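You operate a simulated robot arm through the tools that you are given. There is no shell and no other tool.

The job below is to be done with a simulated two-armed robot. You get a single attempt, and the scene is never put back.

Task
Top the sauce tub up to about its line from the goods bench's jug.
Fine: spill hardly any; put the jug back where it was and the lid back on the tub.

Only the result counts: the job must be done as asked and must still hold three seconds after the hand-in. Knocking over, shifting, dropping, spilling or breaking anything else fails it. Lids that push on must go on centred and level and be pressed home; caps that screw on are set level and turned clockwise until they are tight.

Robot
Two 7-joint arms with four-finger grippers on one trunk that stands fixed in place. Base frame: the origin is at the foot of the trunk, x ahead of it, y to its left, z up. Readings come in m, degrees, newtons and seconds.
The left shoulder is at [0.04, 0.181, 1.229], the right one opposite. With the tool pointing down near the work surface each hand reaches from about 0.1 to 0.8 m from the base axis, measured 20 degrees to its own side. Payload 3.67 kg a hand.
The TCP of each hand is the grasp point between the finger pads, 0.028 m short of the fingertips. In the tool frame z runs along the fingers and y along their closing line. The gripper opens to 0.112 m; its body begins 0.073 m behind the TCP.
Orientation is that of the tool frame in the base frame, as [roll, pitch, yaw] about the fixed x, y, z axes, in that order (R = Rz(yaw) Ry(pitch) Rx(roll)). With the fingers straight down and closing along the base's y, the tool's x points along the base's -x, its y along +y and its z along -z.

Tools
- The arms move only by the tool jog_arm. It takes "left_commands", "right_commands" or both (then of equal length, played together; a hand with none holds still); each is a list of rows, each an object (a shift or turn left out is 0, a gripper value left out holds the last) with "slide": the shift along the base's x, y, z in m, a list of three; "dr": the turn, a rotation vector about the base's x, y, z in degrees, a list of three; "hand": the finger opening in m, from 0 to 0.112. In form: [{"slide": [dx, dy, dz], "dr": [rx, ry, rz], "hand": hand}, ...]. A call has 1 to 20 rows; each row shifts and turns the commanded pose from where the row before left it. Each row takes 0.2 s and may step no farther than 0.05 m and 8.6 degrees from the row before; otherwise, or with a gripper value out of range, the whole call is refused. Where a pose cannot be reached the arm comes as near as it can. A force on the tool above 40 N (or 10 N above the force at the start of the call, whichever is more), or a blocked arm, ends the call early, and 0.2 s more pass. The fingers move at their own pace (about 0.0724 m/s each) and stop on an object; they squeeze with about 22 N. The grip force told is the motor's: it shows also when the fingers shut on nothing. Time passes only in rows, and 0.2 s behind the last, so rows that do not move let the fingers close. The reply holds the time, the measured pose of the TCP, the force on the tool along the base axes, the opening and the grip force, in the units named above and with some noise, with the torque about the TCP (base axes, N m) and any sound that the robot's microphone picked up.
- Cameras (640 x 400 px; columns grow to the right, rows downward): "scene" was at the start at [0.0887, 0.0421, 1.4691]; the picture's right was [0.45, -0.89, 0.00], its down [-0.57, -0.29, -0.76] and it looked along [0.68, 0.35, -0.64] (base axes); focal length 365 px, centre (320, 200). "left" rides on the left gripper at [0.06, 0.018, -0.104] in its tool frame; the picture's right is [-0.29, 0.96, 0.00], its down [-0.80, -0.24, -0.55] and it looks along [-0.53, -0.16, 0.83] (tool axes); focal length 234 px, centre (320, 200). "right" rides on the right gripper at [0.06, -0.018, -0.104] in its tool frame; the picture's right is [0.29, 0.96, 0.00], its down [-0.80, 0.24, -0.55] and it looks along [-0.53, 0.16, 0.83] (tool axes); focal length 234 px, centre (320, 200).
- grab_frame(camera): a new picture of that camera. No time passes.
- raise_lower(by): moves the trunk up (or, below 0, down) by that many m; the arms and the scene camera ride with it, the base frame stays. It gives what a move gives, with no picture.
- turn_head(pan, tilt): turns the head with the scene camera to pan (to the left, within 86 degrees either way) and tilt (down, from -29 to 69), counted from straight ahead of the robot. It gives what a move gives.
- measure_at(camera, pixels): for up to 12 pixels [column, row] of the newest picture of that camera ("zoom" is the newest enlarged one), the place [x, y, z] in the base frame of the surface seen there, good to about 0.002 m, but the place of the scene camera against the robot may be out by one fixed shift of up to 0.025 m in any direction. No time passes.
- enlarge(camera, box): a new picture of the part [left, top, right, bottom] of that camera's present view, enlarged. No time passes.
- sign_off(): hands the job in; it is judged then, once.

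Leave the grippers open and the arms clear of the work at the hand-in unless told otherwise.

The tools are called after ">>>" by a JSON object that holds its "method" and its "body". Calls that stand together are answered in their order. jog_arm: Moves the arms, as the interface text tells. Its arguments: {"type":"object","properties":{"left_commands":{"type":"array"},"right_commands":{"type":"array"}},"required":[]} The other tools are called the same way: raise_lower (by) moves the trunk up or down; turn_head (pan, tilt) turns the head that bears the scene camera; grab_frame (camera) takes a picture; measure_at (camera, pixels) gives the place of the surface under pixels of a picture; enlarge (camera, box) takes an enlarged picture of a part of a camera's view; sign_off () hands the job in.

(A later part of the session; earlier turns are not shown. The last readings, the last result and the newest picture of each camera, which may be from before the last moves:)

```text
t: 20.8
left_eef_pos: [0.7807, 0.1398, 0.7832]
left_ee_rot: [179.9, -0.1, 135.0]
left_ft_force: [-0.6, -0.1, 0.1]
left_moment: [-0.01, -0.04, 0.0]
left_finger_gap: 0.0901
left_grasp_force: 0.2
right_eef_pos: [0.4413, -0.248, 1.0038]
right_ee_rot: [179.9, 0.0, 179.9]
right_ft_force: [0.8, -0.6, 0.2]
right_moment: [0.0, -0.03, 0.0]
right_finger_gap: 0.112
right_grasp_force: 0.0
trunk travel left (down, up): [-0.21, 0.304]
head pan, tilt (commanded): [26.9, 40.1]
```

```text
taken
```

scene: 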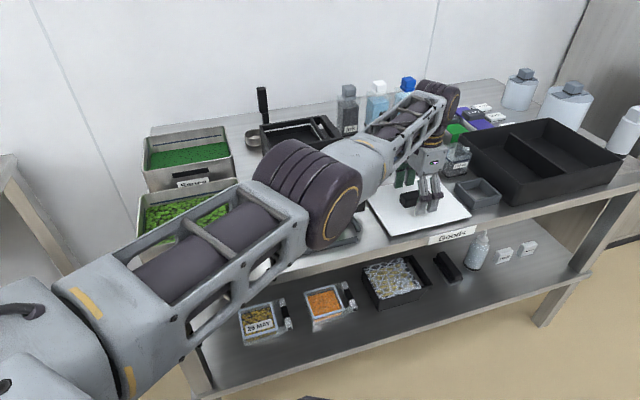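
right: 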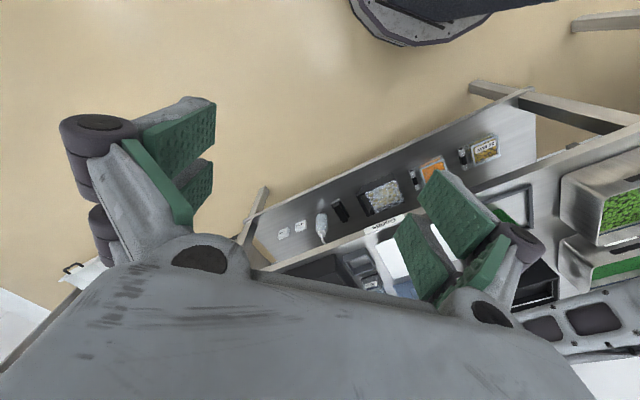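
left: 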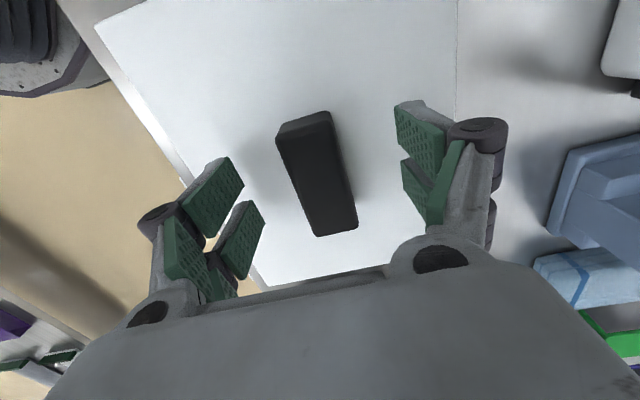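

The call was refused for too long a step, and nothing moved. I'll repeat it with shorter diagonal rows.

>>> {"method": "jog_arm", "body": {"left_commands": [{"slide": [0, 0, 0.02]}, {"slide": [0, 0, 0.04]}, {"slide": [0, 0, 0.045]}, {"slide": [0, 0, 0.045]}, {"slide": [-0.015, 0.015, 0.04]}, {"slide": [-0.02, 0.02, 0.035]}, {"slide": [-0.03, 0.03, 0.02]}, {"slide": [-0.03, 0.03, 0.015]}, {"slide": [-0.03, 0.03, 0], "hand": 0.112}, {"slide": [-0.025, 0.025, 0]}, {}]}}

>>> {"method": "grab_frame", "body": {"camera": "left"}}

>>> {"method": "grab_frame", "body": {"camera": "scene"}}

```text
t: 23.2
left_eef_pos: [0.6284, 0.2892, 1.0449]
left_ee_rot: [180.0, -0.2, 134.9]
left_ft_force: [-0.2, -1.4, 1.0]
left_moment: [0.02, 0.07, 0.0]
left_finger_gap: 0.112
left_grasp_force: 0.0
right_eef_pos: [0.4413, -0.2485, 1.0019]
right_ee_rot: [179.9, 0.0, 180.0]
right_ft_force: [0.4, -1.2, -0.6]
right_moment: [0.02, 0.02, 0.0]
right_finger_gap: 0.1119
right_grasp_force: 0.0
trunk travel left (down, up): [-0.21, 0.304]
head pan, tilt (commanded): [26.9, 40.1]
```

```text
taken
```

left: 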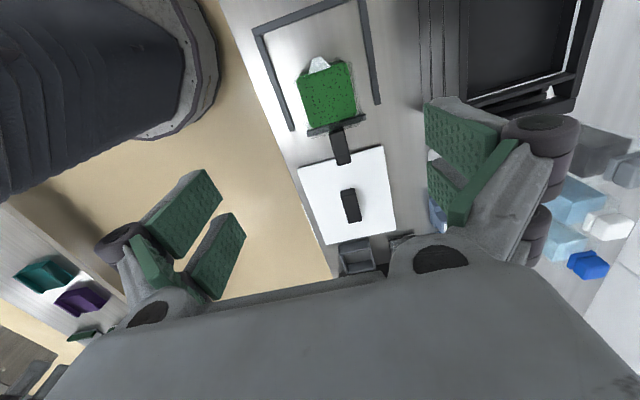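

```text
taken
```

scene: 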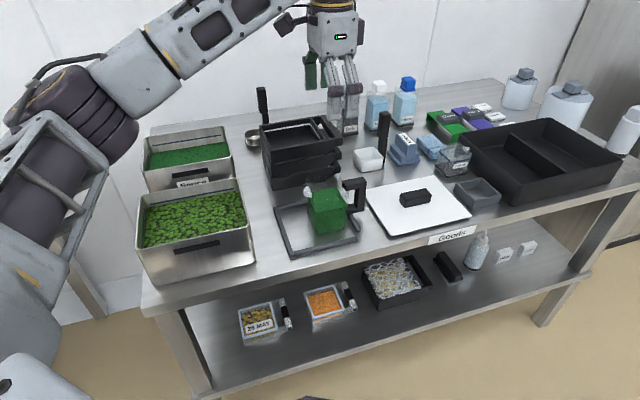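

The lid sits flat on the clear bench. I'll enlarge the jug in the left camera and the inside of the sauce tub in the scene camera.

>>> {"method": "enlarge", "body": {"camera": "scene", "box": [130, 110, 250, 200]}}

>>> {"method": "measure_at", "body": {"camera": "zoom", "pixels": [[300, 230], [300, 170], [300, 130], [300, 110], [100, 290], [540, 250], [500, 100], [90, 170]]}}

>>> {"method": "enlarge", "body": {"camera": "left", "box": [270, 30, 400, 180]}}

```text
4.44 times, centred on (190, 155) of scene
```

zoom: 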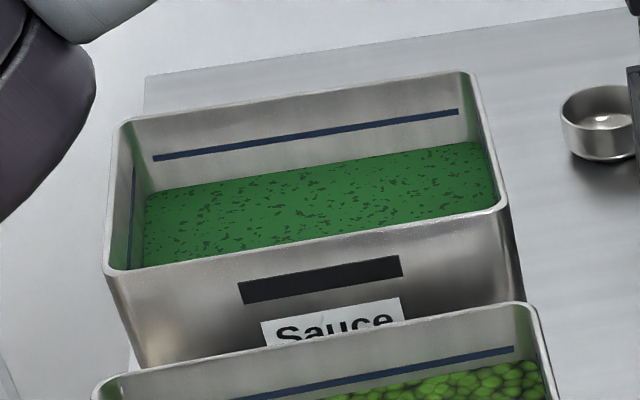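

```text
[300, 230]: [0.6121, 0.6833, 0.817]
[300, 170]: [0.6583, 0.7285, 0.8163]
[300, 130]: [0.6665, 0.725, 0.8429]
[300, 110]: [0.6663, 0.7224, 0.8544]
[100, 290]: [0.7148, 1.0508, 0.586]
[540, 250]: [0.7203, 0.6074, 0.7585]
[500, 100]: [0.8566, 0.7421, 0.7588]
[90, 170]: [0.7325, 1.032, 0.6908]
```

```text
2.67 times, centred on (335, 105) of left
```

zoom: 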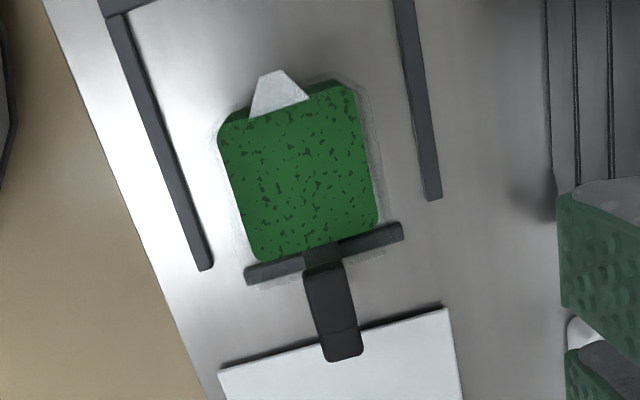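

The tub has a blue line on its inner wall. The sauce stands about 2 cm below it by rough reading. I'll measure the line, the sauce level and the tub inner corners more exactly, and the handle in the left zoom.

>>> {"method": "measure_at", "body": {"camera": "zoom", "pixels": [[307, 275], [340, 265], [320, 328], [353, 320], [330, 355], [358, 345], [275, 78], [270, 105], [300, 180], [250, 272], [398, 234], [330, 300]]}}

>>> {"method": "enlarge", "body": {"camera": "scene", "box": [140, 120, 240, 190]}}

>>> {"method": "measure_at", "body": {"camera": "zoom", "pixels": [[90, 214], [560, 144], [300, 183], [90, 255], [585, 185], [100, 355], [610, 270], [60, 170], [590, 80], [60, 375], [625, 275], [300, 195]]}}

```text
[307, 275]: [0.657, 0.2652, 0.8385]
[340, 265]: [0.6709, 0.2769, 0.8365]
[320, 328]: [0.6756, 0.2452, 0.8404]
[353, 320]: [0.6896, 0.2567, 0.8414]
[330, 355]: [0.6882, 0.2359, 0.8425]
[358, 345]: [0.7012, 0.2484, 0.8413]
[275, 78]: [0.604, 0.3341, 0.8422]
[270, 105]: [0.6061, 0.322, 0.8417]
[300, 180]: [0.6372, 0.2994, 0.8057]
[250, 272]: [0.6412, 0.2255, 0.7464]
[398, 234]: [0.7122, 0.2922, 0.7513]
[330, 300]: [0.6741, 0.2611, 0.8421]
```

```text
5.71 times, centred on (190, 155) of scene
```

zoom: 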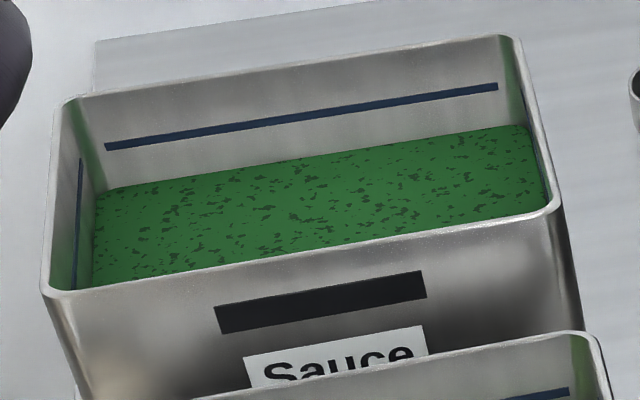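

```text
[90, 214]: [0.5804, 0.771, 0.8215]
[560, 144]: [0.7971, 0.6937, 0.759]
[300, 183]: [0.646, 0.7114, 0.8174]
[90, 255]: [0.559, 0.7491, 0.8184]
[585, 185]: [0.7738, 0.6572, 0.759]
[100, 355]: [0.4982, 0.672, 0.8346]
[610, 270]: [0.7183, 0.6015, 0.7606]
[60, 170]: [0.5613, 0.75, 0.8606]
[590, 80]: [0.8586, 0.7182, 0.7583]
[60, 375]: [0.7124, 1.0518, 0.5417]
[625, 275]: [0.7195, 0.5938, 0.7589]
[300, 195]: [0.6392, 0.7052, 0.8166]
```

I'll measure the blue line itself, the sauce surface corners and the rim in this zoom to work out the volume needed.

>>> {"method": "measure_at", "body": {"camera": "zoom", "pixels": [[112, 145], [490, 88], [300, 117], [79, 180], [75, 280], [112, 192], [520, 130], [543, 195], [105, 280], [60, 105], [505, 42], [550, 212]]}}

>>> {"method": "measure_at", "body": {"camera": "scene", "pixels": [[312, 196], [340, 189], [347, 213], [318, 230], [325, 200], [320, 210], [318, 234], [346, 228]]}}

>>> {"method": "enlarge", "body": {"camera": "scene", "box": [290, 165, 380, 255]}}

```text
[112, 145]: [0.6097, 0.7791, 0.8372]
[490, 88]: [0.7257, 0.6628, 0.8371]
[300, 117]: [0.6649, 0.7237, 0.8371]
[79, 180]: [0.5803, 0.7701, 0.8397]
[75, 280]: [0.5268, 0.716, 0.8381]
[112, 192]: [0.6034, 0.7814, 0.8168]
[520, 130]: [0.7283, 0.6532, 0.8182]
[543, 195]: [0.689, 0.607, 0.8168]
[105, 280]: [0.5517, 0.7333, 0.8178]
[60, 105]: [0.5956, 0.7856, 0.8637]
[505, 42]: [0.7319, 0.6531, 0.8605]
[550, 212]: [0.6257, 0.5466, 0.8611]
```

```text
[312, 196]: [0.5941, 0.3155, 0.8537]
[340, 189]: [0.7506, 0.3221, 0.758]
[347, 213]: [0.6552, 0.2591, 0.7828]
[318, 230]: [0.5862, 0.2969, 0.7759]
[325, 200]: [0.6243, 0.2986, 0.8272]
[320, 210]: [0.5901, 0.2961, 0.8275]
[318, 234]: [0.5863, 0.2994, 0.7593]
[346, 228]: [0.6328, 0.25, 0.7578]
```

```text
4.44 times, centred on (335, 210) of scene
```

zoom: 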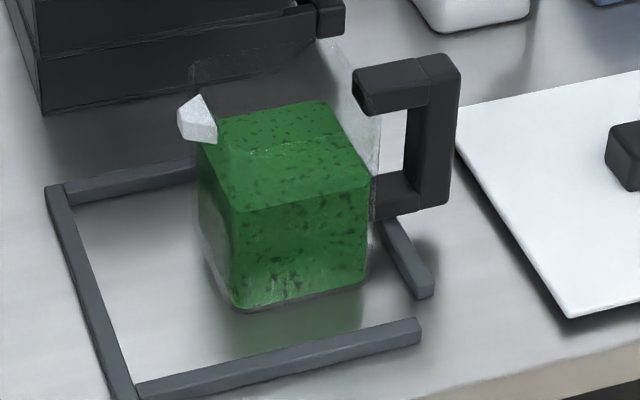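

I'll measure the jug's sauce surface corners in this zoom to estimate its volume.

>>> {"method": "measure_at", "body": {"camera": "zoom", "pixels": [[240, 205], [362, 182], [322, 106], [222, 125], [240, 295], [360, 278], [352, 90], [375, 112], [425, 60], [455, 75], [440, 195], [200, 245]]}}

```text
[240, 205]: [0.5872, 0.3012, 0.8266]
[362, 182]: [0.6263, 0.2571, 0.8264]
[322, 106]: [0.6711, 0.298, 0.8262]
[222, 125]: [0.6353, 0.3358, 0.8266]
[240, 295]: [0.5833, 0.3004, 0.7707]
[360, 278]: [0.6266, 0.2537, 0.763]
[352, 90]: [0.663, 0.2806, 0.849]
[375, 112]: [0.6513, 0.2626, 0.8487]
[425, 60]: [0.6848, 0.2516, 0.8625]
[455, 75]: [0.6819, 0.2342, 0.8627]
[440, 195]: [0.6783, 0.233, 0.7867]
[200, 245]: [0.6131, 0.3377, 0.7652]
```

The sauce stands about 20 mm below the line, so the tub will likely take most of the jug. I plan to grip the jug across its body, since its weight then sits on the grip axis, and to pour by turning about that axis. First a dry run with the empty hand at the pour spot (0.647, 0.590, 0.96) to check the arm can make the tilt.

>>> {"method": "jog_arm", "body": {"left_commands": [{"slide": [0.0024, 0.0376, 0]}, {"slide": [0.0024, 0.0376, 0]}, {"slide": [0.0024, 0.0376, -0.01]}, {"slide": [0.0024, 0.0376, -0.015]}, {"slide": [0.0024, 0.0376, -0.015]}, {"slide": [0.0024, 0.0376, -0.015]}, {"slide": [0.0024, 0.0376, -0.015]}, {"slide": [0.0024, 0.0376, -0.015]}, {}]}}

>>> {"method": "jog_arm", "body": {"left_commands": [{"dr": [-5.657, -5.657, 0]}, {"dr": [-5.657, -5.657, 0]}, {"dr": [-5.657, -5.657, 0]}, {"dr": [-5.657, -5.657, 0]}, {"dr": [-5.657, -5.657, 0]}, {"dr": [-5.657, -5.657, 0]}, {"dr": [-5.657, -5.657, 0]}, {"dr": [-5.657, -5.657, 0]}, {}]}}

>>> {"method": "grab_frame", "body": {"camera": "scene"}}

```text
t: 25.2
left_eef_pos: [0.6479, 0.5905, 0.9537]
left_ee_rot: [-179.9, -0.1, 135.0]
left_ft_force: [0.3, 0.0, 0.7]
left_moment: [0.04, 0.0, 0.02]
left_finger_gap: 0.1121
left_grasp_force: 0.0
right_eef_pos: [0.4406, -0.2486, 1.0037]
right_ee_rot: [179.9, 0.0, 180.0]
right_ft_force: [0.3, 0.3, 0.4]
right_moment: [-0.01, 0.01, -0.03]
right_finger_gap: 0.112
right_grasp_force: 0.1
trunk travel left (down, up): [-0.21, 0.304]
head pan, tilt (commanded): [26.9, 40.1]
```

```text
t: 27.2
left_eef_pos: [0.6489, 0.5909, 0.9577]
left_ee_rot: [180.0, 64.1, 135.0]
left_ft_force: [0.0, -0.6, 0.9]
left_moment: [0.02, 0.0, -0.01]
left_finger_gap: 0.1118
left_grasp_force: 0.1
right_eef_pos: [0.4397, -0.2482, 1.0042]
right_ee_rot: [180.0, 0.1, 180.0]
right_ft_force: [0.1, 0.1, -0.5]
right_moment: [-0.01, 0.02, -0.04]
right_finger_gap: 0.112
right_grasp_force: 0.1
trunk travel left (down, up): [-0.21, 0.304]
head pan, tilt (commanded): [26.9, 40.1]
```

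```text
taken
```

scene: 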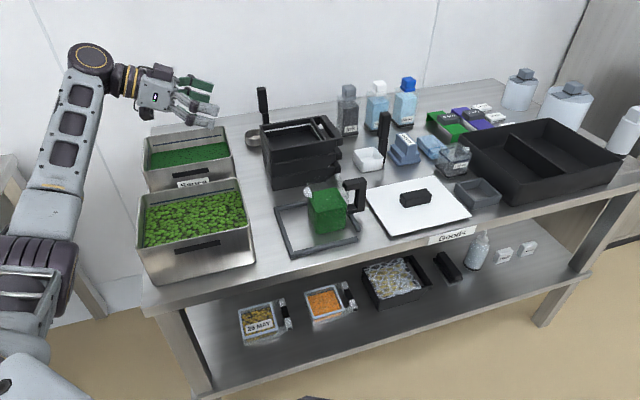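

The arm reaches a 64° tilt, and the tub's inside stays visible. I'll continue the dry run to about 104°.

>>> {"method": "jog_arm", "body": {"left_commands": [{"dr": [-5.657, -5.657, 0]}, {"dr": [-5.657, -5.657, 0]}, {"dr": [-5.657, -5.657, 0]}, {"dr": [-5.657, -5.657, 0]}, {"dr": [-5.657, -5.657, 0], "slide": [0, 0, 0.02]}, {}]}}

>>> {"method": "grab_frame", "body": {"camera": "scene"}}

>>> {"method": "grab_frame", "body": {"camera": "left"}}

```text
t: 28.6
left_eef_pos: [0.6446, 0.5958, 0.9798]
left_ee_rot: [0.4, 75.8, -44.4]
left_ft_force: [0.2, 0.1, 0.6]
left_moment: [0.02, 0.01, 0.01]
left_finger_gap: 0.112
left_grasp_force: 0.0
right_eef_pos: [0.4385, -0.2461, 1.005]
right_ee_rot: [-179.9, 0.2, -179.9]
right_ft_force: [-0.2, 0.0, 0.7]
right_moment: [0.02, -0.03, 0.03]
right_finger_gap: 0.112
right_grasp_force: 0.0
trunk travel left (down, up): [-0.21, 0.304]
head pan, tilt (commanded): [26.9, 40.1]
```

```text
taken
```

scene: 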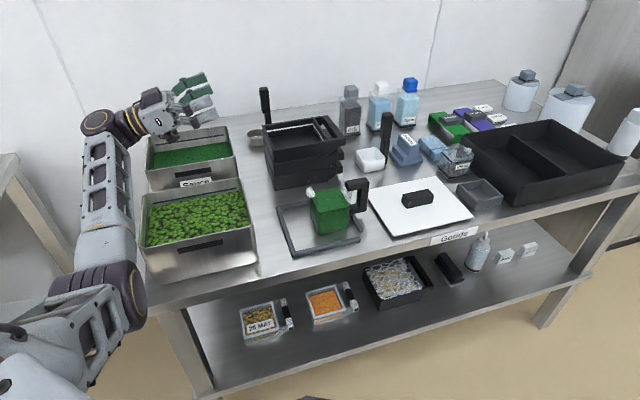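

```text
taken
```

left: 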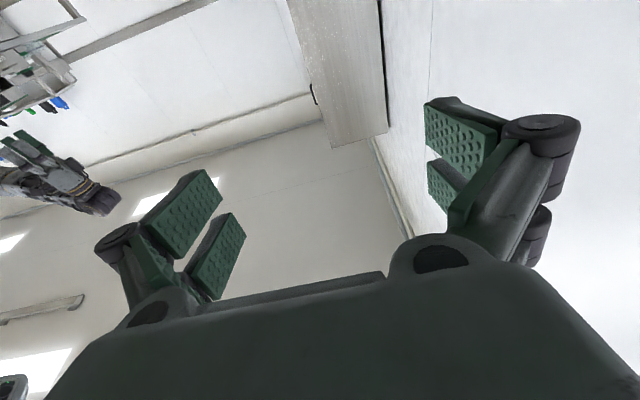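

The tilt of 104° is reachable without contact. I'll turn the hand back upright.

>>> {"method": "jog_arm", "body": {"left_commands": [{"dr": [5.657, 5.657, 0]}, {"dr": [5.657, 5.657, 0]}, {"dr": [5.657, 5.657, 0]}, {"dr": [5.657, 5.657, 0]}, {"dr": [5.657, 5.657, 0]}, {"dr": [5.657, 5.657, 0]}, {"dr": [5.657, 5.657, 0]}, {"dr": [5.657, 5.657, 0]}, {"dr": [5.657, 5.657, 0]}, {"dr": [5.657, 5.657, 0]}, {"dr": [5.657, 5.657, 0]}, {"dr": [5.657, 5.657, 0]}, {"dr": [5.657, 5.657, 0]}, {}]}}

>>> {"method": "grab_frame", "body": {"camera": "scene"}}

```text
t: 31.6
left_eef_pos: [0.6496, 0.5921, 0.9778]
left_ee_rot: [180.0, 0.0, 135.0]
left_ft_force: [0.1, 0.2, -0.7]
left_moment: [-0.02, -0.02, 0.04]
left_finger_gap: 0.1118
left_grasp_force: 0.1
right_eef_pos: [0.441, -0.2468, 1.0028]
right_ee_rot: [-180.0, -0.1, 179.9]
right_ft_force: [-0.3, 0.2, 0.1]
right_moment: [-0.01, 0.02, 0.02]
right_finger_gap: 0.1121
right_grasp_force: 0.0
trunk travel left (down, up): [-0.21, 0.304]
head pan, tilt (commanded): [26.9, 40.1]
```

```text
taken
```

scene: 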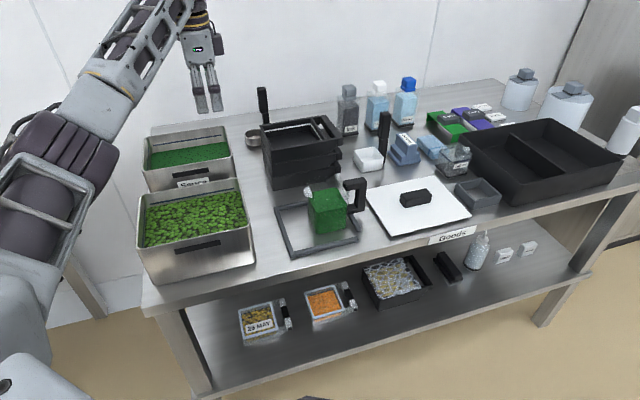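

Everything is unchanged. I'll move the open hand to over the jug body, near (0.636, 0.300, 0.96), and look down at it.

>>> {"method": "jog_arm", "body": {"left_commands": [{"slide": [-0.0017, -0.0365, 0]}, {"slide": [-0.0017, -0.0365, 0]}, {"slide": [-0.0017, -0.0365, 0]}, {"slide": [-0.0017, -0.0365, 0]}, {"slide": [-0.0017, -0.0365, 0]}, {"slide": [-0.0017, -0.0365, 0]}, {"slide": [-0.0017, -0.0365, -0.01]}, {"slide": [-0.0017, -0.0365, -0.01]}, {}]}}

>>> {"method": "grab_frame", "body": {"camera": "left"}}

>>> {"method": "enlarge", "body": {"camera": "left", "box": [220, 20, 420, 220]}}

```text
t: 33.6
left_eef_pos: [0.6346, 0.2994, 0.957]
left_ee_rot: [-179.9, 0.0, 135.0]
left_ft_force: [0.3, -0.4, 0.6]
left_moment: [0.02, -0.02, -0.03]
left_finger_gap: 0.112
left_grasp_force: 0.1
right_eef_pos: [0.4403, -0.2477, 1.0041]
right_ee_rot: [-180.0, 0.0, 180.0]
right_ft_force: [-0.4, -0.1, 0.6]
right_moment: [-0.01, 0.01, -0.02]
right_finger_gap: 0.1122
right_grasp_force: 0.1
trunk travel left (down, up): [-0.21, 0.304]
head pan, tilt (commanded): [26.9, 40.1]
```

```text
taken
```

left: 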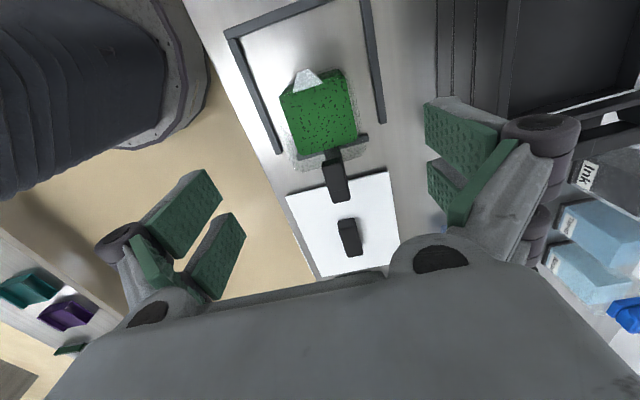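

```text
2.00 times, centred on (320, 120) of left
```

zoom: 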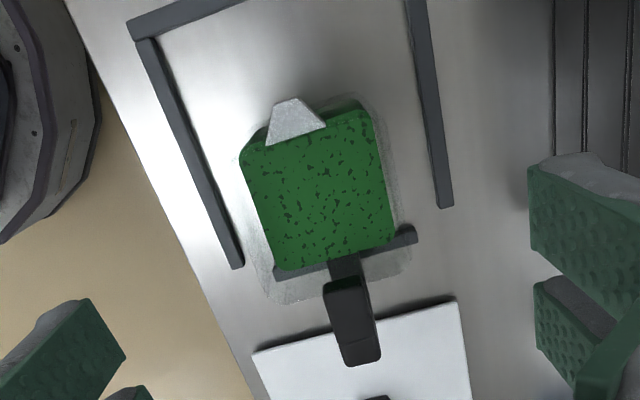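

I'll measure the jug from here: sauce corners (245,160), (368,115), (390,243), (282,265), rim corners (275,300), (408,268), spout, and handle.

>>> {"method": "measure_at", "body": {"camera": "zoom", "pixels": [[247, 160], [366, 116], [388, 240], [284, 264], [275, 300], [407, 268], [282, 102], [300, 100], [330, 290], [370, 285], [350, 360], [378, 355]]}}

>>> {"method": "measure_at", "body": {"camera": "left", "pixels": [[318, 112], [305, 125], [292, 160], [357, 150], [300, 165], [298, 72], [308, 70], [290, 90], [322, 80], [277, 90], [345, 70], [340, 152]]}}

```text
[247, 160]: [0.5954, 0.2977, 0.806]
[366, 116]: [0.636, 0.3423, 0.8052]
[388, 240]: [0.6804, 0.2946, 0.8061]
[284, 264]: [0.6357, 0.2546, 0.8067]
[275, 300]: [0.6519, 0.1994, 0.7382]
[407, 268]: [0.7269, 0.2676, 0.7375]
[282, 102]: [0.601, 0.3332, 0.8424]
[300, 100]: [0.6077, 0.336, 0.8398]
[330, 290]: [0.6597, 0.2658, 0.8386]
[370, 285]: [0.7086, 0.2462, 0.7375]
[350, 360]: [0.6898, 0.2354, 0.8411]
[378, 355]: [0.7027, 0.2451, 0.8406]
```

```text
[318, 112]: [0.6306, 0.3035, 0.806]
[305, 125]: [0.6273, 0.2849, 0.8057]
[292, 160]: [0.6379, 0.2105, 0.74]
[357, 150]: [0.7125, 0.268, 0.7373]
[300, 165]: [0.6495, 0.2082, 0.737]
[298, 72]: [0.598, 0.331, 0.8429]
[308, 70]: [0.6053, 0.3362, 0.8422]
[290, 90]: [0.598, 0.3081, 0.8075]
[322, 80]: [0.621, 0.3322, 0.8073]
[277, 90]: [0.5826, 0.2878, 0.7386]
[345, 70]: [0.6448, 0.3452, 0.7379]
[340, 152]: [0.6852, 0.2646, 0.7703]
```

The jug centre is at (0.637, 0.298), under the hand. The body is about 0.07 wide, square to my jaws, and its sauce level is at z 0.806. I'll go down to TCP z≈0.80, with the fingertips about 2 cm above the frame bars and jaws open.

>>> {"method": "jog_arm", "body": {"left_commands": [{"slide": [0.001, -0.001, -0.035]}, {"slide": [0.001, -0.001, -0.035]}, {"slide": [0, 0, -0.035]}, {"slide": [0, 0, -0.03]}, {"slide": [0, 0, -0.023]}, {}]}}

>>> {"method": "grab_frame", "body": {"camera": "left"}}

>>> {"method": "enlarge", "body": {"camera": "scene", "box": [260, 120, 400, 270]}}

```text
t: 35.0
left_eef_pos: [0.6369, 0.2941, 0.8001]
left_ee_rot: [180.0, 0.0, 135.0]
left_ft_force: [0.0, 0.0, 0.1]
left_moment: [-0.01, 0.01, -0.01]
left_finger_gap: 0.112
left_grasp_force: 0.1
right_eef_pos: [0.4412, -0.2486, 1.0035]
right_ee_rot: [180.0, 0.0, -180.0]
right_ft_force: [-0.2, 0.5, 0.8]
right_moment: [-0.03, 0.0, -0.02]
right_finger_gap: 0.1122
right_grasp_force: 0.0
trunk travel left (down, up): [-0.21, 0.304]
head pan, tilt (commanded): [26.9, 40.1]
```

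```text
taken
```

left: 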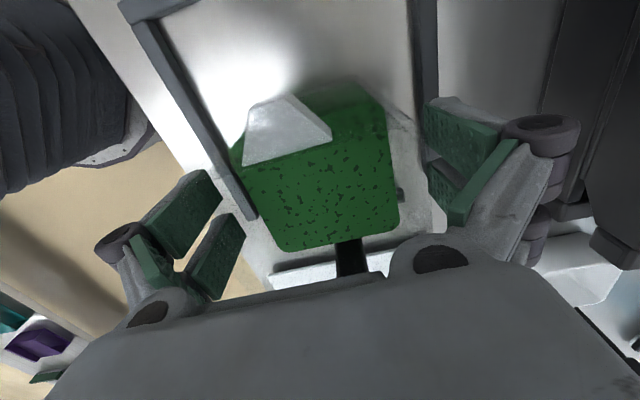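

```text
2.67 times, centred on (330, 195) of scene
```

zoom: 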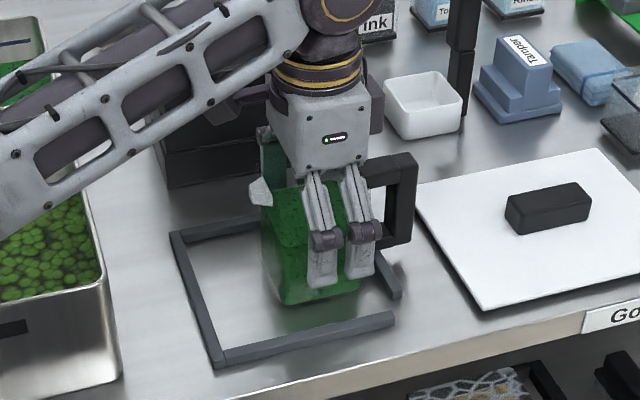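

No contact on the way down. Before closing I check centring again by measuring the sauce surface edges: (240,165), (388,150), (280,240), (395,215).

>>> {"method": "measure_at", "body": {"camera": "left", "pixels": [[246, 170], [388, 150], [282, 240], [394, 220], [385, 115], [262, 205], [391, 185], [270, 105], [410, 180], [300, 245], [380, 235], [320, 190]]}}

```text
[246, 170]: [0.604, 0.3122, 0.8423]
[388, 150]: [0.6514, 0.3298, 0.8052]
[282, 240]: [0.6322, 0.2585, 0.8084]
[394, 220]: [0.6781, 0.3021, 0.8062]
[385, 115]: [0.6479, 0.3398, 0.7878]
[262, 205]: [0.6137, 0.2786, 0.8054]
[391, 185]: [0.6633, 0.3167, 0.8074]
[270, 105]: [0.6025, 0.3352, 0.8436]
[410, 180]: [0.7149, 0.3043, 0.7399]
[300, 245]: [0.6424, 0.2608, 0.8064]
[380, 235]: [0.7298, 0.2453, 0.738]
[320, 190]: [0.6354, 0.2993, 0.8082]
```

The sauce edges run from v 0.630 to 0.693, so the jug is centred within about 1 mm of the grasp point. I'll close the fingers gently onto the jug body.

>>> {"method": "jog_arm", "body": {"left_commands": [{"slide": [0.0007, 0.0007, -0.002]}, {"hand": 0.09}, {"hand": 0.08}, {"hand": 0.074}, {"hand": 0.06}, {"hand": 0.05}, {"hand": 0.05}, {"hand": 0.05}]}}

>>> {"method": "grab_frame", "body": {"camera": "left"}}

>>> {"method": "enlarge", "body": {"camera": "scene", "box": [260, 120, 400, 270]}}

```text
t: 36.8
left_eef_pos: [0.6364, 0.2963, 0.7987]
left_ee_rot: [179.9, 0.0, 135.1]
left_ft_force: [4.4, 3.0, 13.2]
left_moment: [-0.03, 0.15, -0.02]
left_finger_gap: 0.0817
left_grasp_force: 22.0
right_eef_pos: [0.4402, -0.2474, 1.0038]
right_ee_rot: [179.9, 0.2, -180.0]
right_ft_force: [0.2, 0.3, 0.1]
right_moment: [0.0, 0.0, 0.0]
right_finger_gap: 0.112
right_grasp_force: 0.1
trunk travel left (down, up): [-0.21, 0.304]
head pan, tilt (commanded): [26.9, 40.1]
```

```text
taken
```

left: 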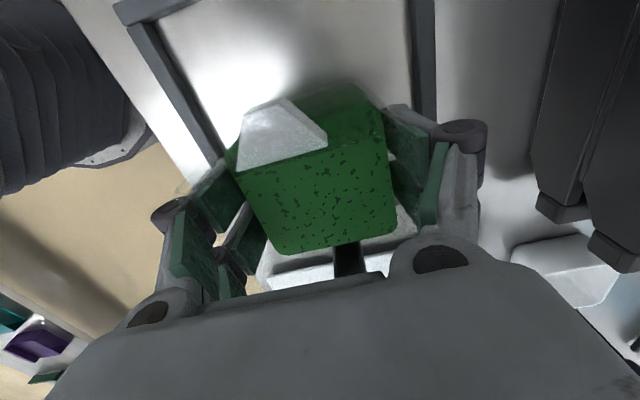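

```text
2.67 times, centred on (330, 195) of scene
```

zoom: 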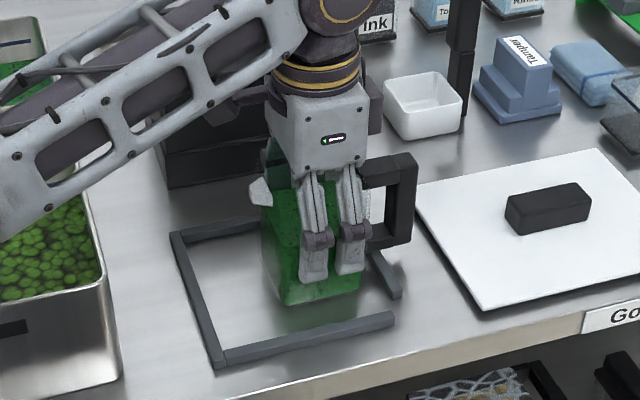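

The grip is on: 22 N, gap 0.0817. The jug hasn't shifted visibly, though there is some vertical preload of 13 N. I'll lift slowly by 15 mm and check the tilt and weight.

>>> {"method": "jog_arm", "body": {"left_commands": [{"slide": [0, 0, 0.002]}, {"slide": [0, 0, 0.003]}, {"slide": [0, 0, 0.005]}, {"slide": [0, 0, 0.005]}, {}, {}]}}

>>> {"method": "enlarge", "body": {"camera": "scene", "box": [260, 120, 400, 270]}}

>>> {"method": "grab_frame", "body": {"camera": "left"}}

```text
t: 38.2
left_eef_pos: [0.637, 0.297, 0.8117]
left_ee_rot: [-179.9, -0.1, 134.9]
left_ft_force: [0.5, 0.1, -4.9]
left_moment: [-0.01, -0.01, 0.01]
left_finger_gap: 0.0763
left_grasp_force: 22.0
right_eef_pos: [0.4429, -0.2476, 1.0032]
right_ee_rot: [179.9, 0.1, 180.0]
right_ft_force: [-0.6, -0.9, 0.1]
right_moment: [0.02, 0.02, -0.01]
right_finger_gap: 0.112
right_grasp_force: 0.0
trunk travel left (down, up): [-0.21, 0.304]
head pan, tilt (commanded): [26.9, 40.1]
```

```text
2.67 times, centred on (330, 195) of scene
```

zoom: 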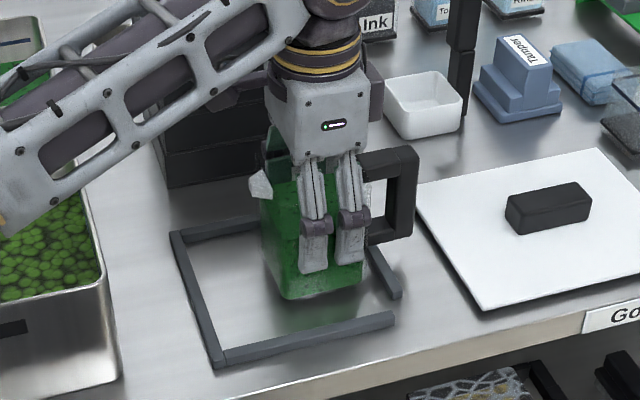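

```text
taken
```

left: 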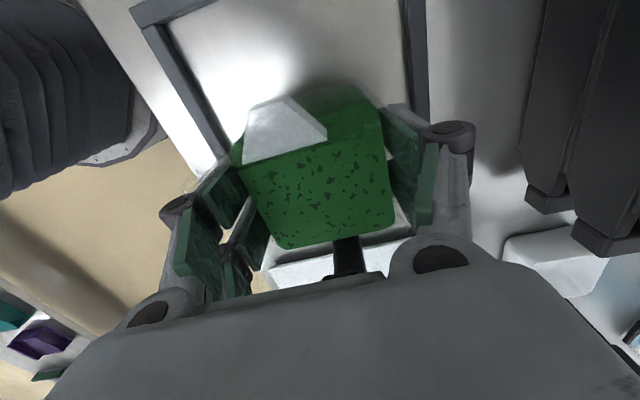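

The jug is up: weight 4.9 N and no torque, so it's well balanced. The gap settled to 0.0763. I'll hold still a second and check that it isn't slipping.

>>> {"method": "jog_arm", "body": {"left_commands": [{"slide": [0, 0, 0.01]}, {}, {}, {}, {}]}}

>>> {"method": "enlarge", "body": {"camera": "scene", "box": [260, 120, 400, 270]}}

>>> {"method": "measure_at", "body": {"camera": "zoom", "pixels": [[400, 145], [385, 150], [258, 180], [290, 290], [345, 280], [300, 285]]}}

```text
t: 39.4
left_eef_pos: [0.6374, 0.2975, 0.8217]
left_ee_rot: [-180.0, -0.1, 135.0]
left_ft_force: [-0.2, 0.8, -5.4]
left_moment: [0.0, 0.04, 0.01]
left_finger_gap: 0.0762
left_grasp_force: 22.4
right_eef_pos: [0.4405, -0.2481, 1.0031]
right_ee_rot: [180.0, 0.0, -179.9]
right_ft_force: [-0.1, -0.1, 0.1]
right_moment: [0.03, -0.01, -0.01]
right_finger_gap: 0.1119
right_grasp_force: 0.2
trunk travel left (down, up): [-0.21, 0.304]
head pan, tilt (commanded): [26.9, 40.1]
```

```text
2.67 times, centred on (330, 195) of scene
```

zoom: 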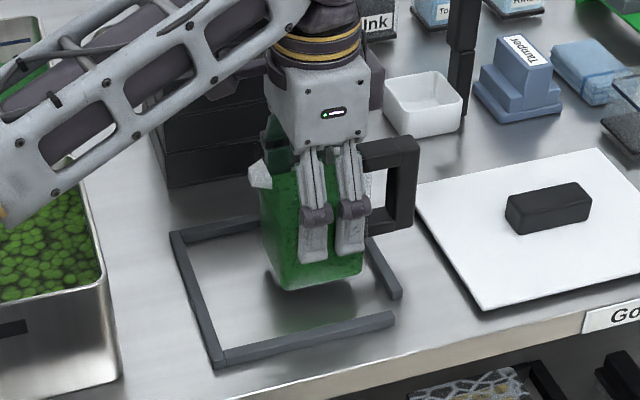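

```text
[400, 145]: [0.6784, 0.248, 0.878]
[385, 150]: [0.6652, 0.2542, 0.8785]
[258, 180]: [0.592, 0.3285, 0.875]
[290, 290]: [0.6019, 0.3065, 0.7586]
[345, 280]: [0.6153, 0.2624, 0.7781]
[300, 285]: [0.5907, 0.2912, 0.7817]
```

No more slip: the jug rose with the hand, held about 6 mm lower in the grip than first set. I'll lift to z≈0.955 and carry it smoothly over to the tub at (0.650, 0.589), so the jug bottom clears the tray stack by 3-4 cm.

>>> {"method": "jog_arm", "body": {"left_commands": [{"slide": [0, 0, 0.025]}, {"slide": [0, 0, 0.035]}, {"slide": [0, 0, 0.035]}, {"slide": [0, 0, 0.035]}, {"slide": [0.0005, 0.01, 0.005]}, {"slide": [0.001, 0.02, 0]}, {"slide": [0.0012, 0.028, 0]}, {"slide": [0.0012, 0.03, 0]}, {"slide": [0.0012, 0.03, 0]}, {"slide": [0.0012, 0.03, 0]}, {"slide": [0.0012, 0.03, 0]}, {"slide": [0.0012, 0.03, 0]}, {"slide": [0.0012, 0.03, 0]}, {"slide": [0.0012, 0.0265, 0]}, {"slide": [0.001, 0.018, 0]}, {"slide": [0.0005, 0.009, 0]}, {}, {}]}}

>>> {"method": "grab_frame", "body": {"camera": "scene"}}

>>> {"method": "enlarge", "body": {"camera": "scene", "box": [120, 60, 270, 210]}}

```text
t: 43.2
left_eef_pos: [0.651, 0.5904, 0.9569]
left_ee_rot: [-179.8, -0.1, 135.1]
left_ft_force: [-0.7, -0.4, -3.8]
left_moment: [0.01, 0.03, -0.02]
left_finger_gap: 0.076
left_grasp_force: 22.1
right_eef_pos: [0.441, -0.2491, 1.0026]
right_ee_rot: [180.0, 0.1, -180.0]
right_ft_force: [-0.2, 0.0, -0.6]
right_moment: [0.0, -0.01, -0.02]
right_finger_gap: 0.1119
right_grasp_force: 0.0
trunk travel left (down, up): [-0.21, 0.304]
head pan, tilt (commanded): [26.9, 40.1]
```

```text
taken
```

scene: 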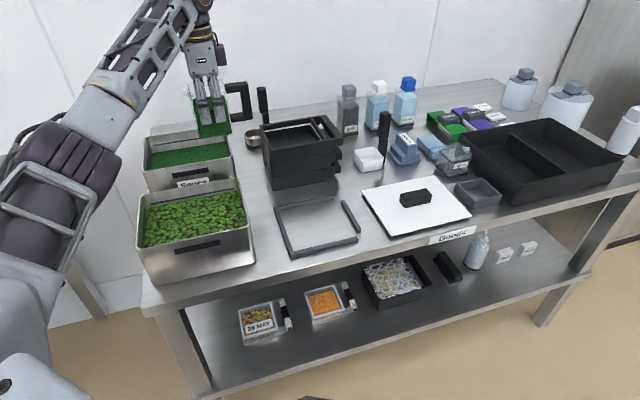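

```text
2.67 times, centred on (195, 135) of scene
```

zoom: 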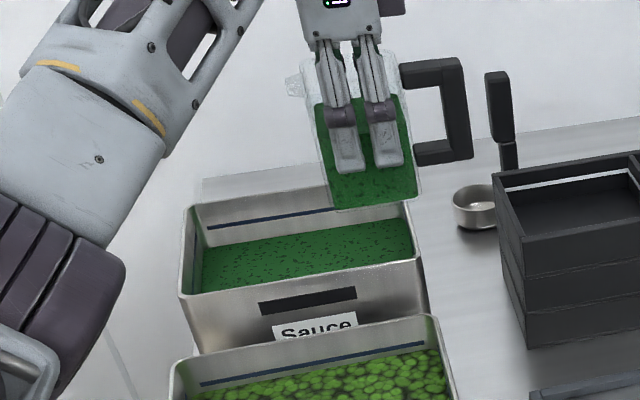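

The jug is over the tub with its spout inside the opening. I'll tilt to 40°, still below the expected pour angle of about 47°, and check.

>>> {"method": "jog_arm", "body": {"left_commands": [{"dr": [-2.828, -2.828, 0]}, {"dr": [-4.243, -4.243, 0]}, {"dr": [-4.243, -4.243, 0]}, {"dr": [-4.243, -4.243, 0]}, {"dr": [-4.243, -4.243, 0]}, {"dr": [-4.243, -4.243, 0]}, {"dr": [-4.243, -4.243, 0]}, {}]}}

>>> {"method": "enlarge", "body": {"camera": "scene", "box": [120, 60, 270, 210]}}

```text
t: 45.0
left_eef_pos: [0.6517, 0.5895, 0.9567]
left_ee_rot: [-180.0, 40.0, 135.0]
left_ft_force: [0.5, 0.5, -3.6]
left_moment: [0.06, 0.07, 0.01]
left_finger_gap: 0.076
left_grasp_force: 22.0
right_eef_pos: [0.4422, -0.2468, 1.0032]
right_ee_rot: [179.8, 0.1, -179.9]
right_ft_force: [-0.4, -0.1, 1.1]
right_moment: [0.01, 0.02, 0.0]
right_finger_gap: 0.1121
right_grasp_force: 0.1
trunk travel left (down, up): [-0.21, 0.304]
head pan, tilt (commanded): [26.9, 40.1]
```

```text
2.67 times, centred on (195, 135) of scene
```

zoom: 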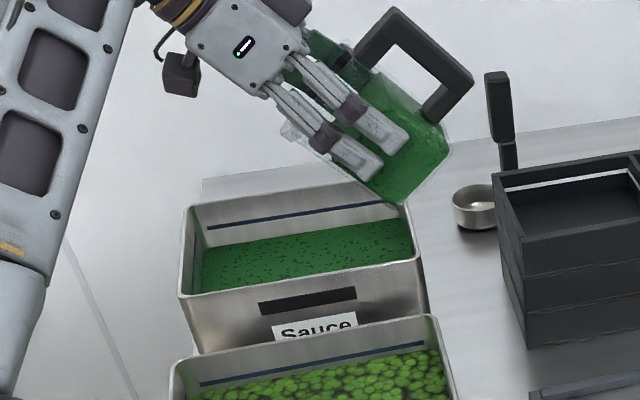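

No pour yet at 40°. The sauce surface in the jug is near the lip. I'll lower 15 mm for a shorter fall and tilt on in 3° steps to 49°.

>>> {"method": "jog_arm", "body": {"left_commands": [{"slide": [0, 0, -0.005], "dr": [-2.121, -2.121, 0]}, {"slide": [0, 0, -0.005], "dr": [-2.121, -2.121, 0]}, {"slide": [0, 0, -0.005], "dr": [-2.121, -2.121, 0]}, {}, {}]}}

>>> {"method": "enlarge", "body": {"camera": "scene", "box": [120, 60, 270, 210]}}

```text
t: 46.2
left_eef_pos: [0.6517, 0.5882, 0.9417]
left_ee_rot: [-180.0, 48.9, 134.9]
left_ft_force: [0.8, 0.4, -4.2]
left_moment: [0.05, 0.04, 0.01]
left_finger_gap: 0.0761
left_grasp_force: 22.6
right_eef_pos: [0.4423, -0.2469, 1.0034]
right_ee_rot: [-180.0, 0.1, -180.0]
right_ft_force: [1.0, -0.1, -0.5]
right_moment: [0.0, 0.01, 0.01]
right_finger_gap: 0.1121
right_grasp_force: 0.0
trunk travel left (down, up): [-0.21, 0.304]
head pan, tilt (commanded): [26.9, 40.1]
```

```text
2.67 times, centred on (195, 135) of scene
```

zoom: 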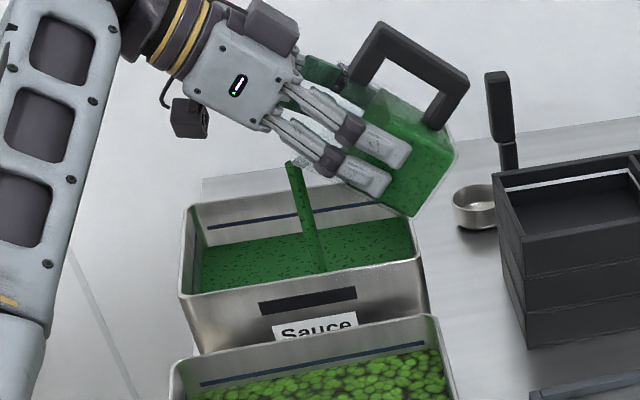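

Pouring has begun: a stream runs from the spout at (295,165) in the zoom into the tub, behind the front rim. I'll hold for a second and measure the level.

>>> {"method": "jog_arm", "body": {"left_commands": [{}, {}, {}, {}, {}]}}

>>> {"method": "enlarge", "body": {"camera": "scene", "box": [120, 60, 270, 210]}}

>>> {"method": "measure_at", "body": {"camera": "zoom", "pixels": [[230, 260], [250, 250], [270, 250], [220, 270], [380, 235], [360, 240], [240, 223], [260, 221], [293, 165]]}}

```text
t: 47.4
left_eef_pos: [0.6517, 0.5883, 0.9409]
left_ee_rot: [-179.9, 49.0, 135.0]
left_ft_force: [-0.1, 0.9, -3.7]
left_moment: [0.03, 0.04, -0.03]
left_finger_gap: 0.0758
left_grasp_force: 21.8
right_eef_pos: [0.4424, -0.2474, 1.0038]
right_ee_rot: [-180.0, 0.0, -180.0]
right_ft_force: [-0.3, 0.0, -0.2]
right_moment: [0.0, 0.0, 0.03]
right_finger_gap: 0.112
right_grasp_force: 0.0
trunk travel left (down, up): [-0.21, 0.304]
head pan, tilt (commanded): [26.9, 40.1]
```

```text
2.67 times, centred on (195, 135) of scene
```

zoom: 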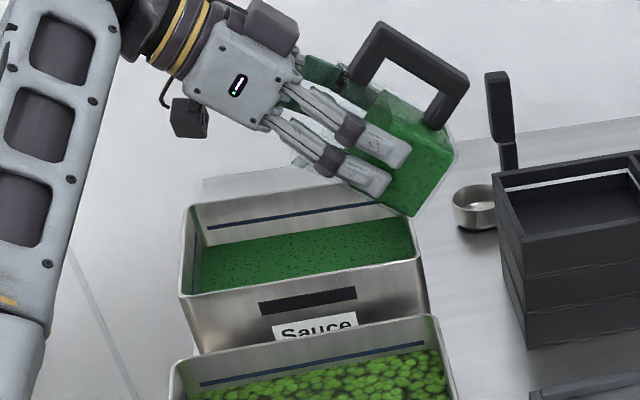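

```text
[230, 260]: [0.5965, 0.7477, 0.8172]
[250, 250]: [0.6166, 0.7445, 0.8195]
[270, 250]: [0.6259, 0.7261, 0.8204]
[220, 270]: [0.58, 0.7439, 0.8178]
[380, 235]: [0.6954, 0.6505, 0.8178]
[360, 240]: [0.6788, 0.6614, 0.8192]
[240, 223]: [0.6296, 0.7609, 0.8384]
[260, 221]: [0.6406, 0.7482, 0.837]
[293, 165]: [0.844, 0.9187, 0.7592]
```

The stream stopped by itself at 49°, since the surface sank to the lip. The level is about 0.8187 in scene z, and the line is at about 0.8377. I'll tilt on slowly to 58°, in 3° steps with pauses.

>>> {"method": "jog_arm", "body": {"left_commands": [{"dr": [-1.414, -1.414, 0]}, {"dr": [-1.414, -1.414, 0]}, {}, {}, {"dr": [-1.414, -1.414, 0]}, {}, {}, {"dr": [-1.414, -1.414, 0]}, {}, {}, {"dr": [-1.06, -1.06, 0]}, {}, {}, {}, {}]}}

>>> {"method": "enlarge", "body": {"camera": "scene", "box": [120, 60, 270, 210]}}

>>> {"method": "measure_at", "body": {"camera": "zoom", "pixels": [[230, 260], [250, 250], [270, 250], [220, 270], [380, 235], [360, 240], [240, 223], [260, 221], [240, 260], [260, 255], [300, 240], [340, 240]]}}

```text
t: 50.6
left_eef_pos: [0.6524, 0.5898, 0.9409]
left_ee_rot: [-180.0, 58.4, 135.0]
left_ft_force: [-0.4, 1.4, -2.7]
left_moment: [0.03, 0.01, 0.04]
left_finger_gap: 0.0759
left_grasp_force: 22.8
right_eef_pos: [0.4415, -0.2488, 1.0033]
right_ee_rot: [180.0, 0.0, 180.0]
right_ft_force: [-0.5, 0.3, -0.1]
right_moment: [-0.01, 0.03, -0.02]
right_finger_gap: 0.112
right_grasp_force: 0.1
trunk travel left (down, up): [-0.21, 0.304]
head pan, tilt (commanded): [26.9, 40.1]
```

```text
2.67 times, centred on (195, 135) of scene
```

zoom: 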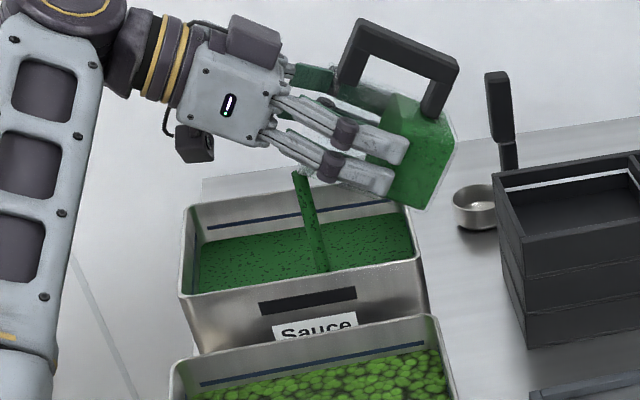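

```text
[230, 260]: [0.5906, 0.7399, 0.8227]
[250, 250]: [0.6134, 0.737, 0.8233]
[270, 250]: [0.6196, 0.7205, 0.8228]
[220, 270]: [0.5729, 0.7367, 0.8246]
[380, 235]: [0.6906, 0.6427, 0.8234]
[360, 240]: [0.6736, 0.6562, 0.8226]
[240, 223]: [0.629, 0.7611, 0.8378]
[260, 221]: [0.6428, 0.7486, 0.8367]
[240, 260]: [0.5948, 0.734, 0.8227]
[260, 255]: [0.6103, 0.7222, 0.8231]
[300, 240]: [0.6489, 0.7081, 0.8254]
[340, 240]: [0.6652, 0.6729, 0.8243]
```

The level has risen to about 0.823 and the stream is still running into the tub. I'll hold until this flow ends and measure again.

>>> {"method": "jog_arm", "body": {"left_commands": [{}, {}, {}, {}, {}, {}, {}, {}]}}

>>> {"method": "enlarge", "body": {"camera": "scene", "box": [120, 60, 270, 210]}}

>>> {"method": "measure_at", "body": {"camera": "zoom", "pixels": [[230, 260], [250, 250], [270, 250], [220, 270], [380, 235], [360, 240], [240, 223], [260, 221], [240, 260], [260, 255], [300, 240], [340, 240]]}}

```text
t: 52.4
left_eef_pos: [0.6516, 0.5886, 0.9421]
left_ee_rot: [-179.9, 58.5, 135.0]
left_ft_force: [0.2, -0.5, -3.0]
left_moment: [0.02, 0.04, -0.02]
left_finger_gap: 0.0758
left_grasp_force: 22.5
right_eef_pos: [0.4409, -0.2487, 1.0024]
right_ee_rot: [180.0, -0.1, -179.9]
right_ft_force: [-0.1, 0.0, 0.3]
right_moment: [0.01, -0.01, 0.01]
right_finger_gap: 0.1122
right_grasp_force: 0.0
trunk travel left (down, up): [-0.21, 0.304]
head pan, tilt (commanded): [26.9, 40.1]
```

```text
2.67 times, centred on (195, 135) of scene
```

zoom: 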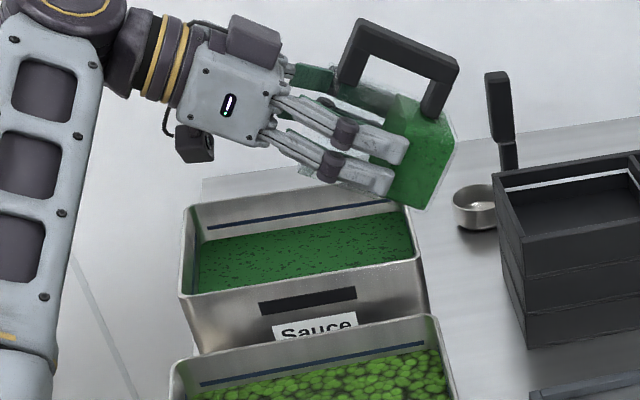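

```text
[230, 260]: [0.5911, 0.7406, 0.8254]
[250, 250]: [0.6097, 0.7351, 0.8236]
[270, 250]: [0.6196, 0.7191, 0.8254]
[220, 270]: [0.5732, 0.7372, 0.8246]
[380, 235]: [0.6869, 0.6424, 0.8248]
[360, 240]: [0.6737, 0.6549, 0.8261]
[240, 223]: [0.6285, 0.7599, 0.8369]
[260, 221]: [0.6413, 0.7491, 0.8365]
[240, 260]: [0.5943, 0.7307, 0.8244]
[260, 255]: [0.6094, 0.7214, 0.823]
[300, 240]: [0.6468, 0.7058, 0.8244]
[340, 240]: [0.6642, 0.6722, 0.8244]
```

The level is now about 0.8246, so about 12.5 mm are still missing. I'll tilt to about 65° in small steps, let it run out, and measure.

>>> {"method": "jog_arm", "body": {"left_commands": [{"dr": [-1.414, -1.414, 0]}, {}, {}, {"dr": [-1.414, -1.414, 0]}, {}, {}, {"dr": [-1.768, -1.768, 0]}, {}, {}, {}, {}, {}, {}, {}, {}, {}, {}, {}, {}]}}

>>> {"method": "enlarge", "body": {"camera": "scene", "box": [120, 60, 270, 210]}}

>>> {"method": "measure_at", "body": {"camera": "zoom", "pixels": [[230, 260], [250, 250], [270, 250], [220, 270], [380, 235], [360, 240], [240, 223], [260, 221], [240, 260], [260, 255], [300, 240], [340, 240]]}}

```text
t: 56.4
left_eef_pos: [0.651, 0.5888, 0.9416]
left_ee_rot: [-179.9, 64.8, 135.1]
left_ft_force: [-0.3, 0.0, -3.8]
left_moment: [0.01, 0.03, -0.03]
left_finger_gap: 0.076
left_grasp_force: 22.3
right_eef_pos: [0.4419, -0.2477, 1.0031]
right_ee_rot: [180.0, 0.0, 180.0]
right_ft_force: [0.5, -0.5, 0.5]
right_moment: [0.01, -0.03, 0.02]
right_finger_gap: 0.1119
right_grasp_force: 0.0
trunk travel left (down, up): [-0.21, 0.304]
head pan, tilt (commanded): [26.9, 40.1]
```

```text
2.67 times, centred on (195, 135) of scene
```

zoom: 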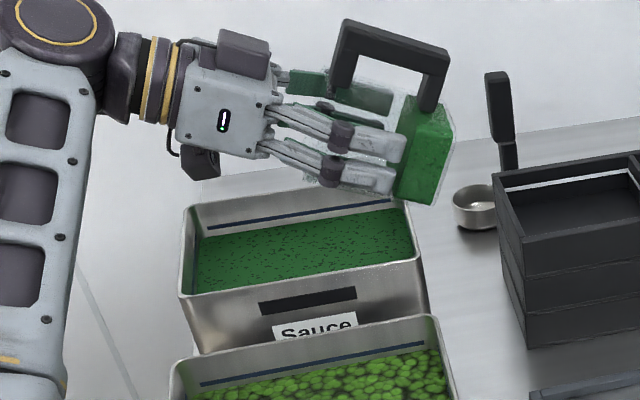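

```text
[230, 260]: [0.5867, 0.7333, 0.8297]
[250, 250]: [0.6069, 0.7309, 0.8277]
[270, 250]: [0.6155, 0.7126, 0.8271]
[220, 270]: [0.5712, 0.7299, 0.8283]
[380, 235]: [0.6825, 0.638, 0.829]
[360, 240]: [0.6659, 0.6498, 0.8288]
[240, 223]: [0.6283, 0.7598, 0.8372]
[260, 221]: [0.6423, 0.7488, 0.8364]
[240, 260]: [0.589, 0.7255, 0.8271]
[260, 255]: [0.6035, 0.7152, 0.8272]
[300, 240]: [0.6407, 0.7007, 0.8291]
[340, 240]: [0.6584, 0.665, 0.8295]
```

The level is about 0.8283, with about 9 mm missing. I'll continue to about 73° and measure.

>>> {"method": "jog_arm", "body": {"left_commands": [{"dr": [-1.414, -1.414, 0]}, {}, {}, {"dr": [-1.414, -1.414, 0]}, {}, {}, {"dr": [-1.414, -1.414, 0]}, {}, {}, {"dr": [-1.414, -1.414, 0]}, {}, {}, {}, {}, {}, {}, {}, {}, {}, {}]}}

>>> {"method": "enlarge", "body": {"camera": "scene", "box": [120, 60, 270, 210]}}

>>> {"method": "measure_at", "body": {"camera": "zoom", "pixels": [[230, 260], [250, 250], [270, 250], [220, 270], [380, 235], [360, 240], [240, 223], [260, 221], [240, 260], [260, 255], [300, 240], [340, 240]]}}

```text
t: 60.6
left_eef_pos: [0.6508, 0.588, 0.9419]
left_ee_rot: [-179.9, 72.9, 135.0]
left_ft_force: [0.1, 0.2, -1.5]
left_moment: [-0.03, 0.06, -0.01]
left_finger_gap: 0.0759
left_grasp_force: 21.7
right_eef_pos: [0.4396, -0.2488, 1.0036]
right_ee_rot: [-180.0, 0.0, -180.0]
right_ft_force: [-0.7, 0.0, 0.1]
right_moment: [-0.01, -0.02, 0.02]
right_finger_gap: 0.1121
right_grasp_force: 0.1
trunk travel left (down, up): [-0.21, 0.304]
head pan, tilt (commanded): [26.9, 40.1]
```

```text
2.67 times, centred on (195, 135) of scene
```

zoom: 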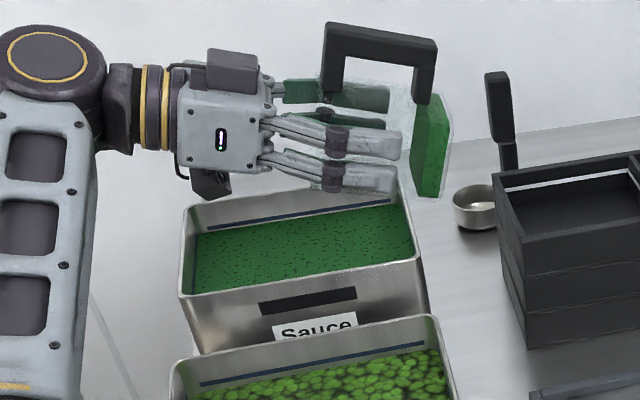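

```text
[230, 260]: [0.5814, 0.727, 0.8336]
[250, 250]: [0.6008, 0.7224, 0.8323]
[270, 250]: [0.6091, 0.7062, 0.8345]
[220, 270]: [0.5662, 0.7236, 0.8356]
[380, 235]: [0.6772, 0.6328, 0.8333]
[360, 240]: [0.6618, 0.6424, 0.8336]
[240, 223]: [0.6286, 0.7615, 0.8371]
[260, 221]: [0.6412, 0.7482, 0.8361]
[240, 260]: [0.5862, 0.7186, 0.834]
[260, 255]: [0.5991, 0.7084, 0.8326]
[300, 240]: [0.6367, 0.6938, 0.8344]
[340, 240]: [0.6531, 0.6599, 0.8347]
```

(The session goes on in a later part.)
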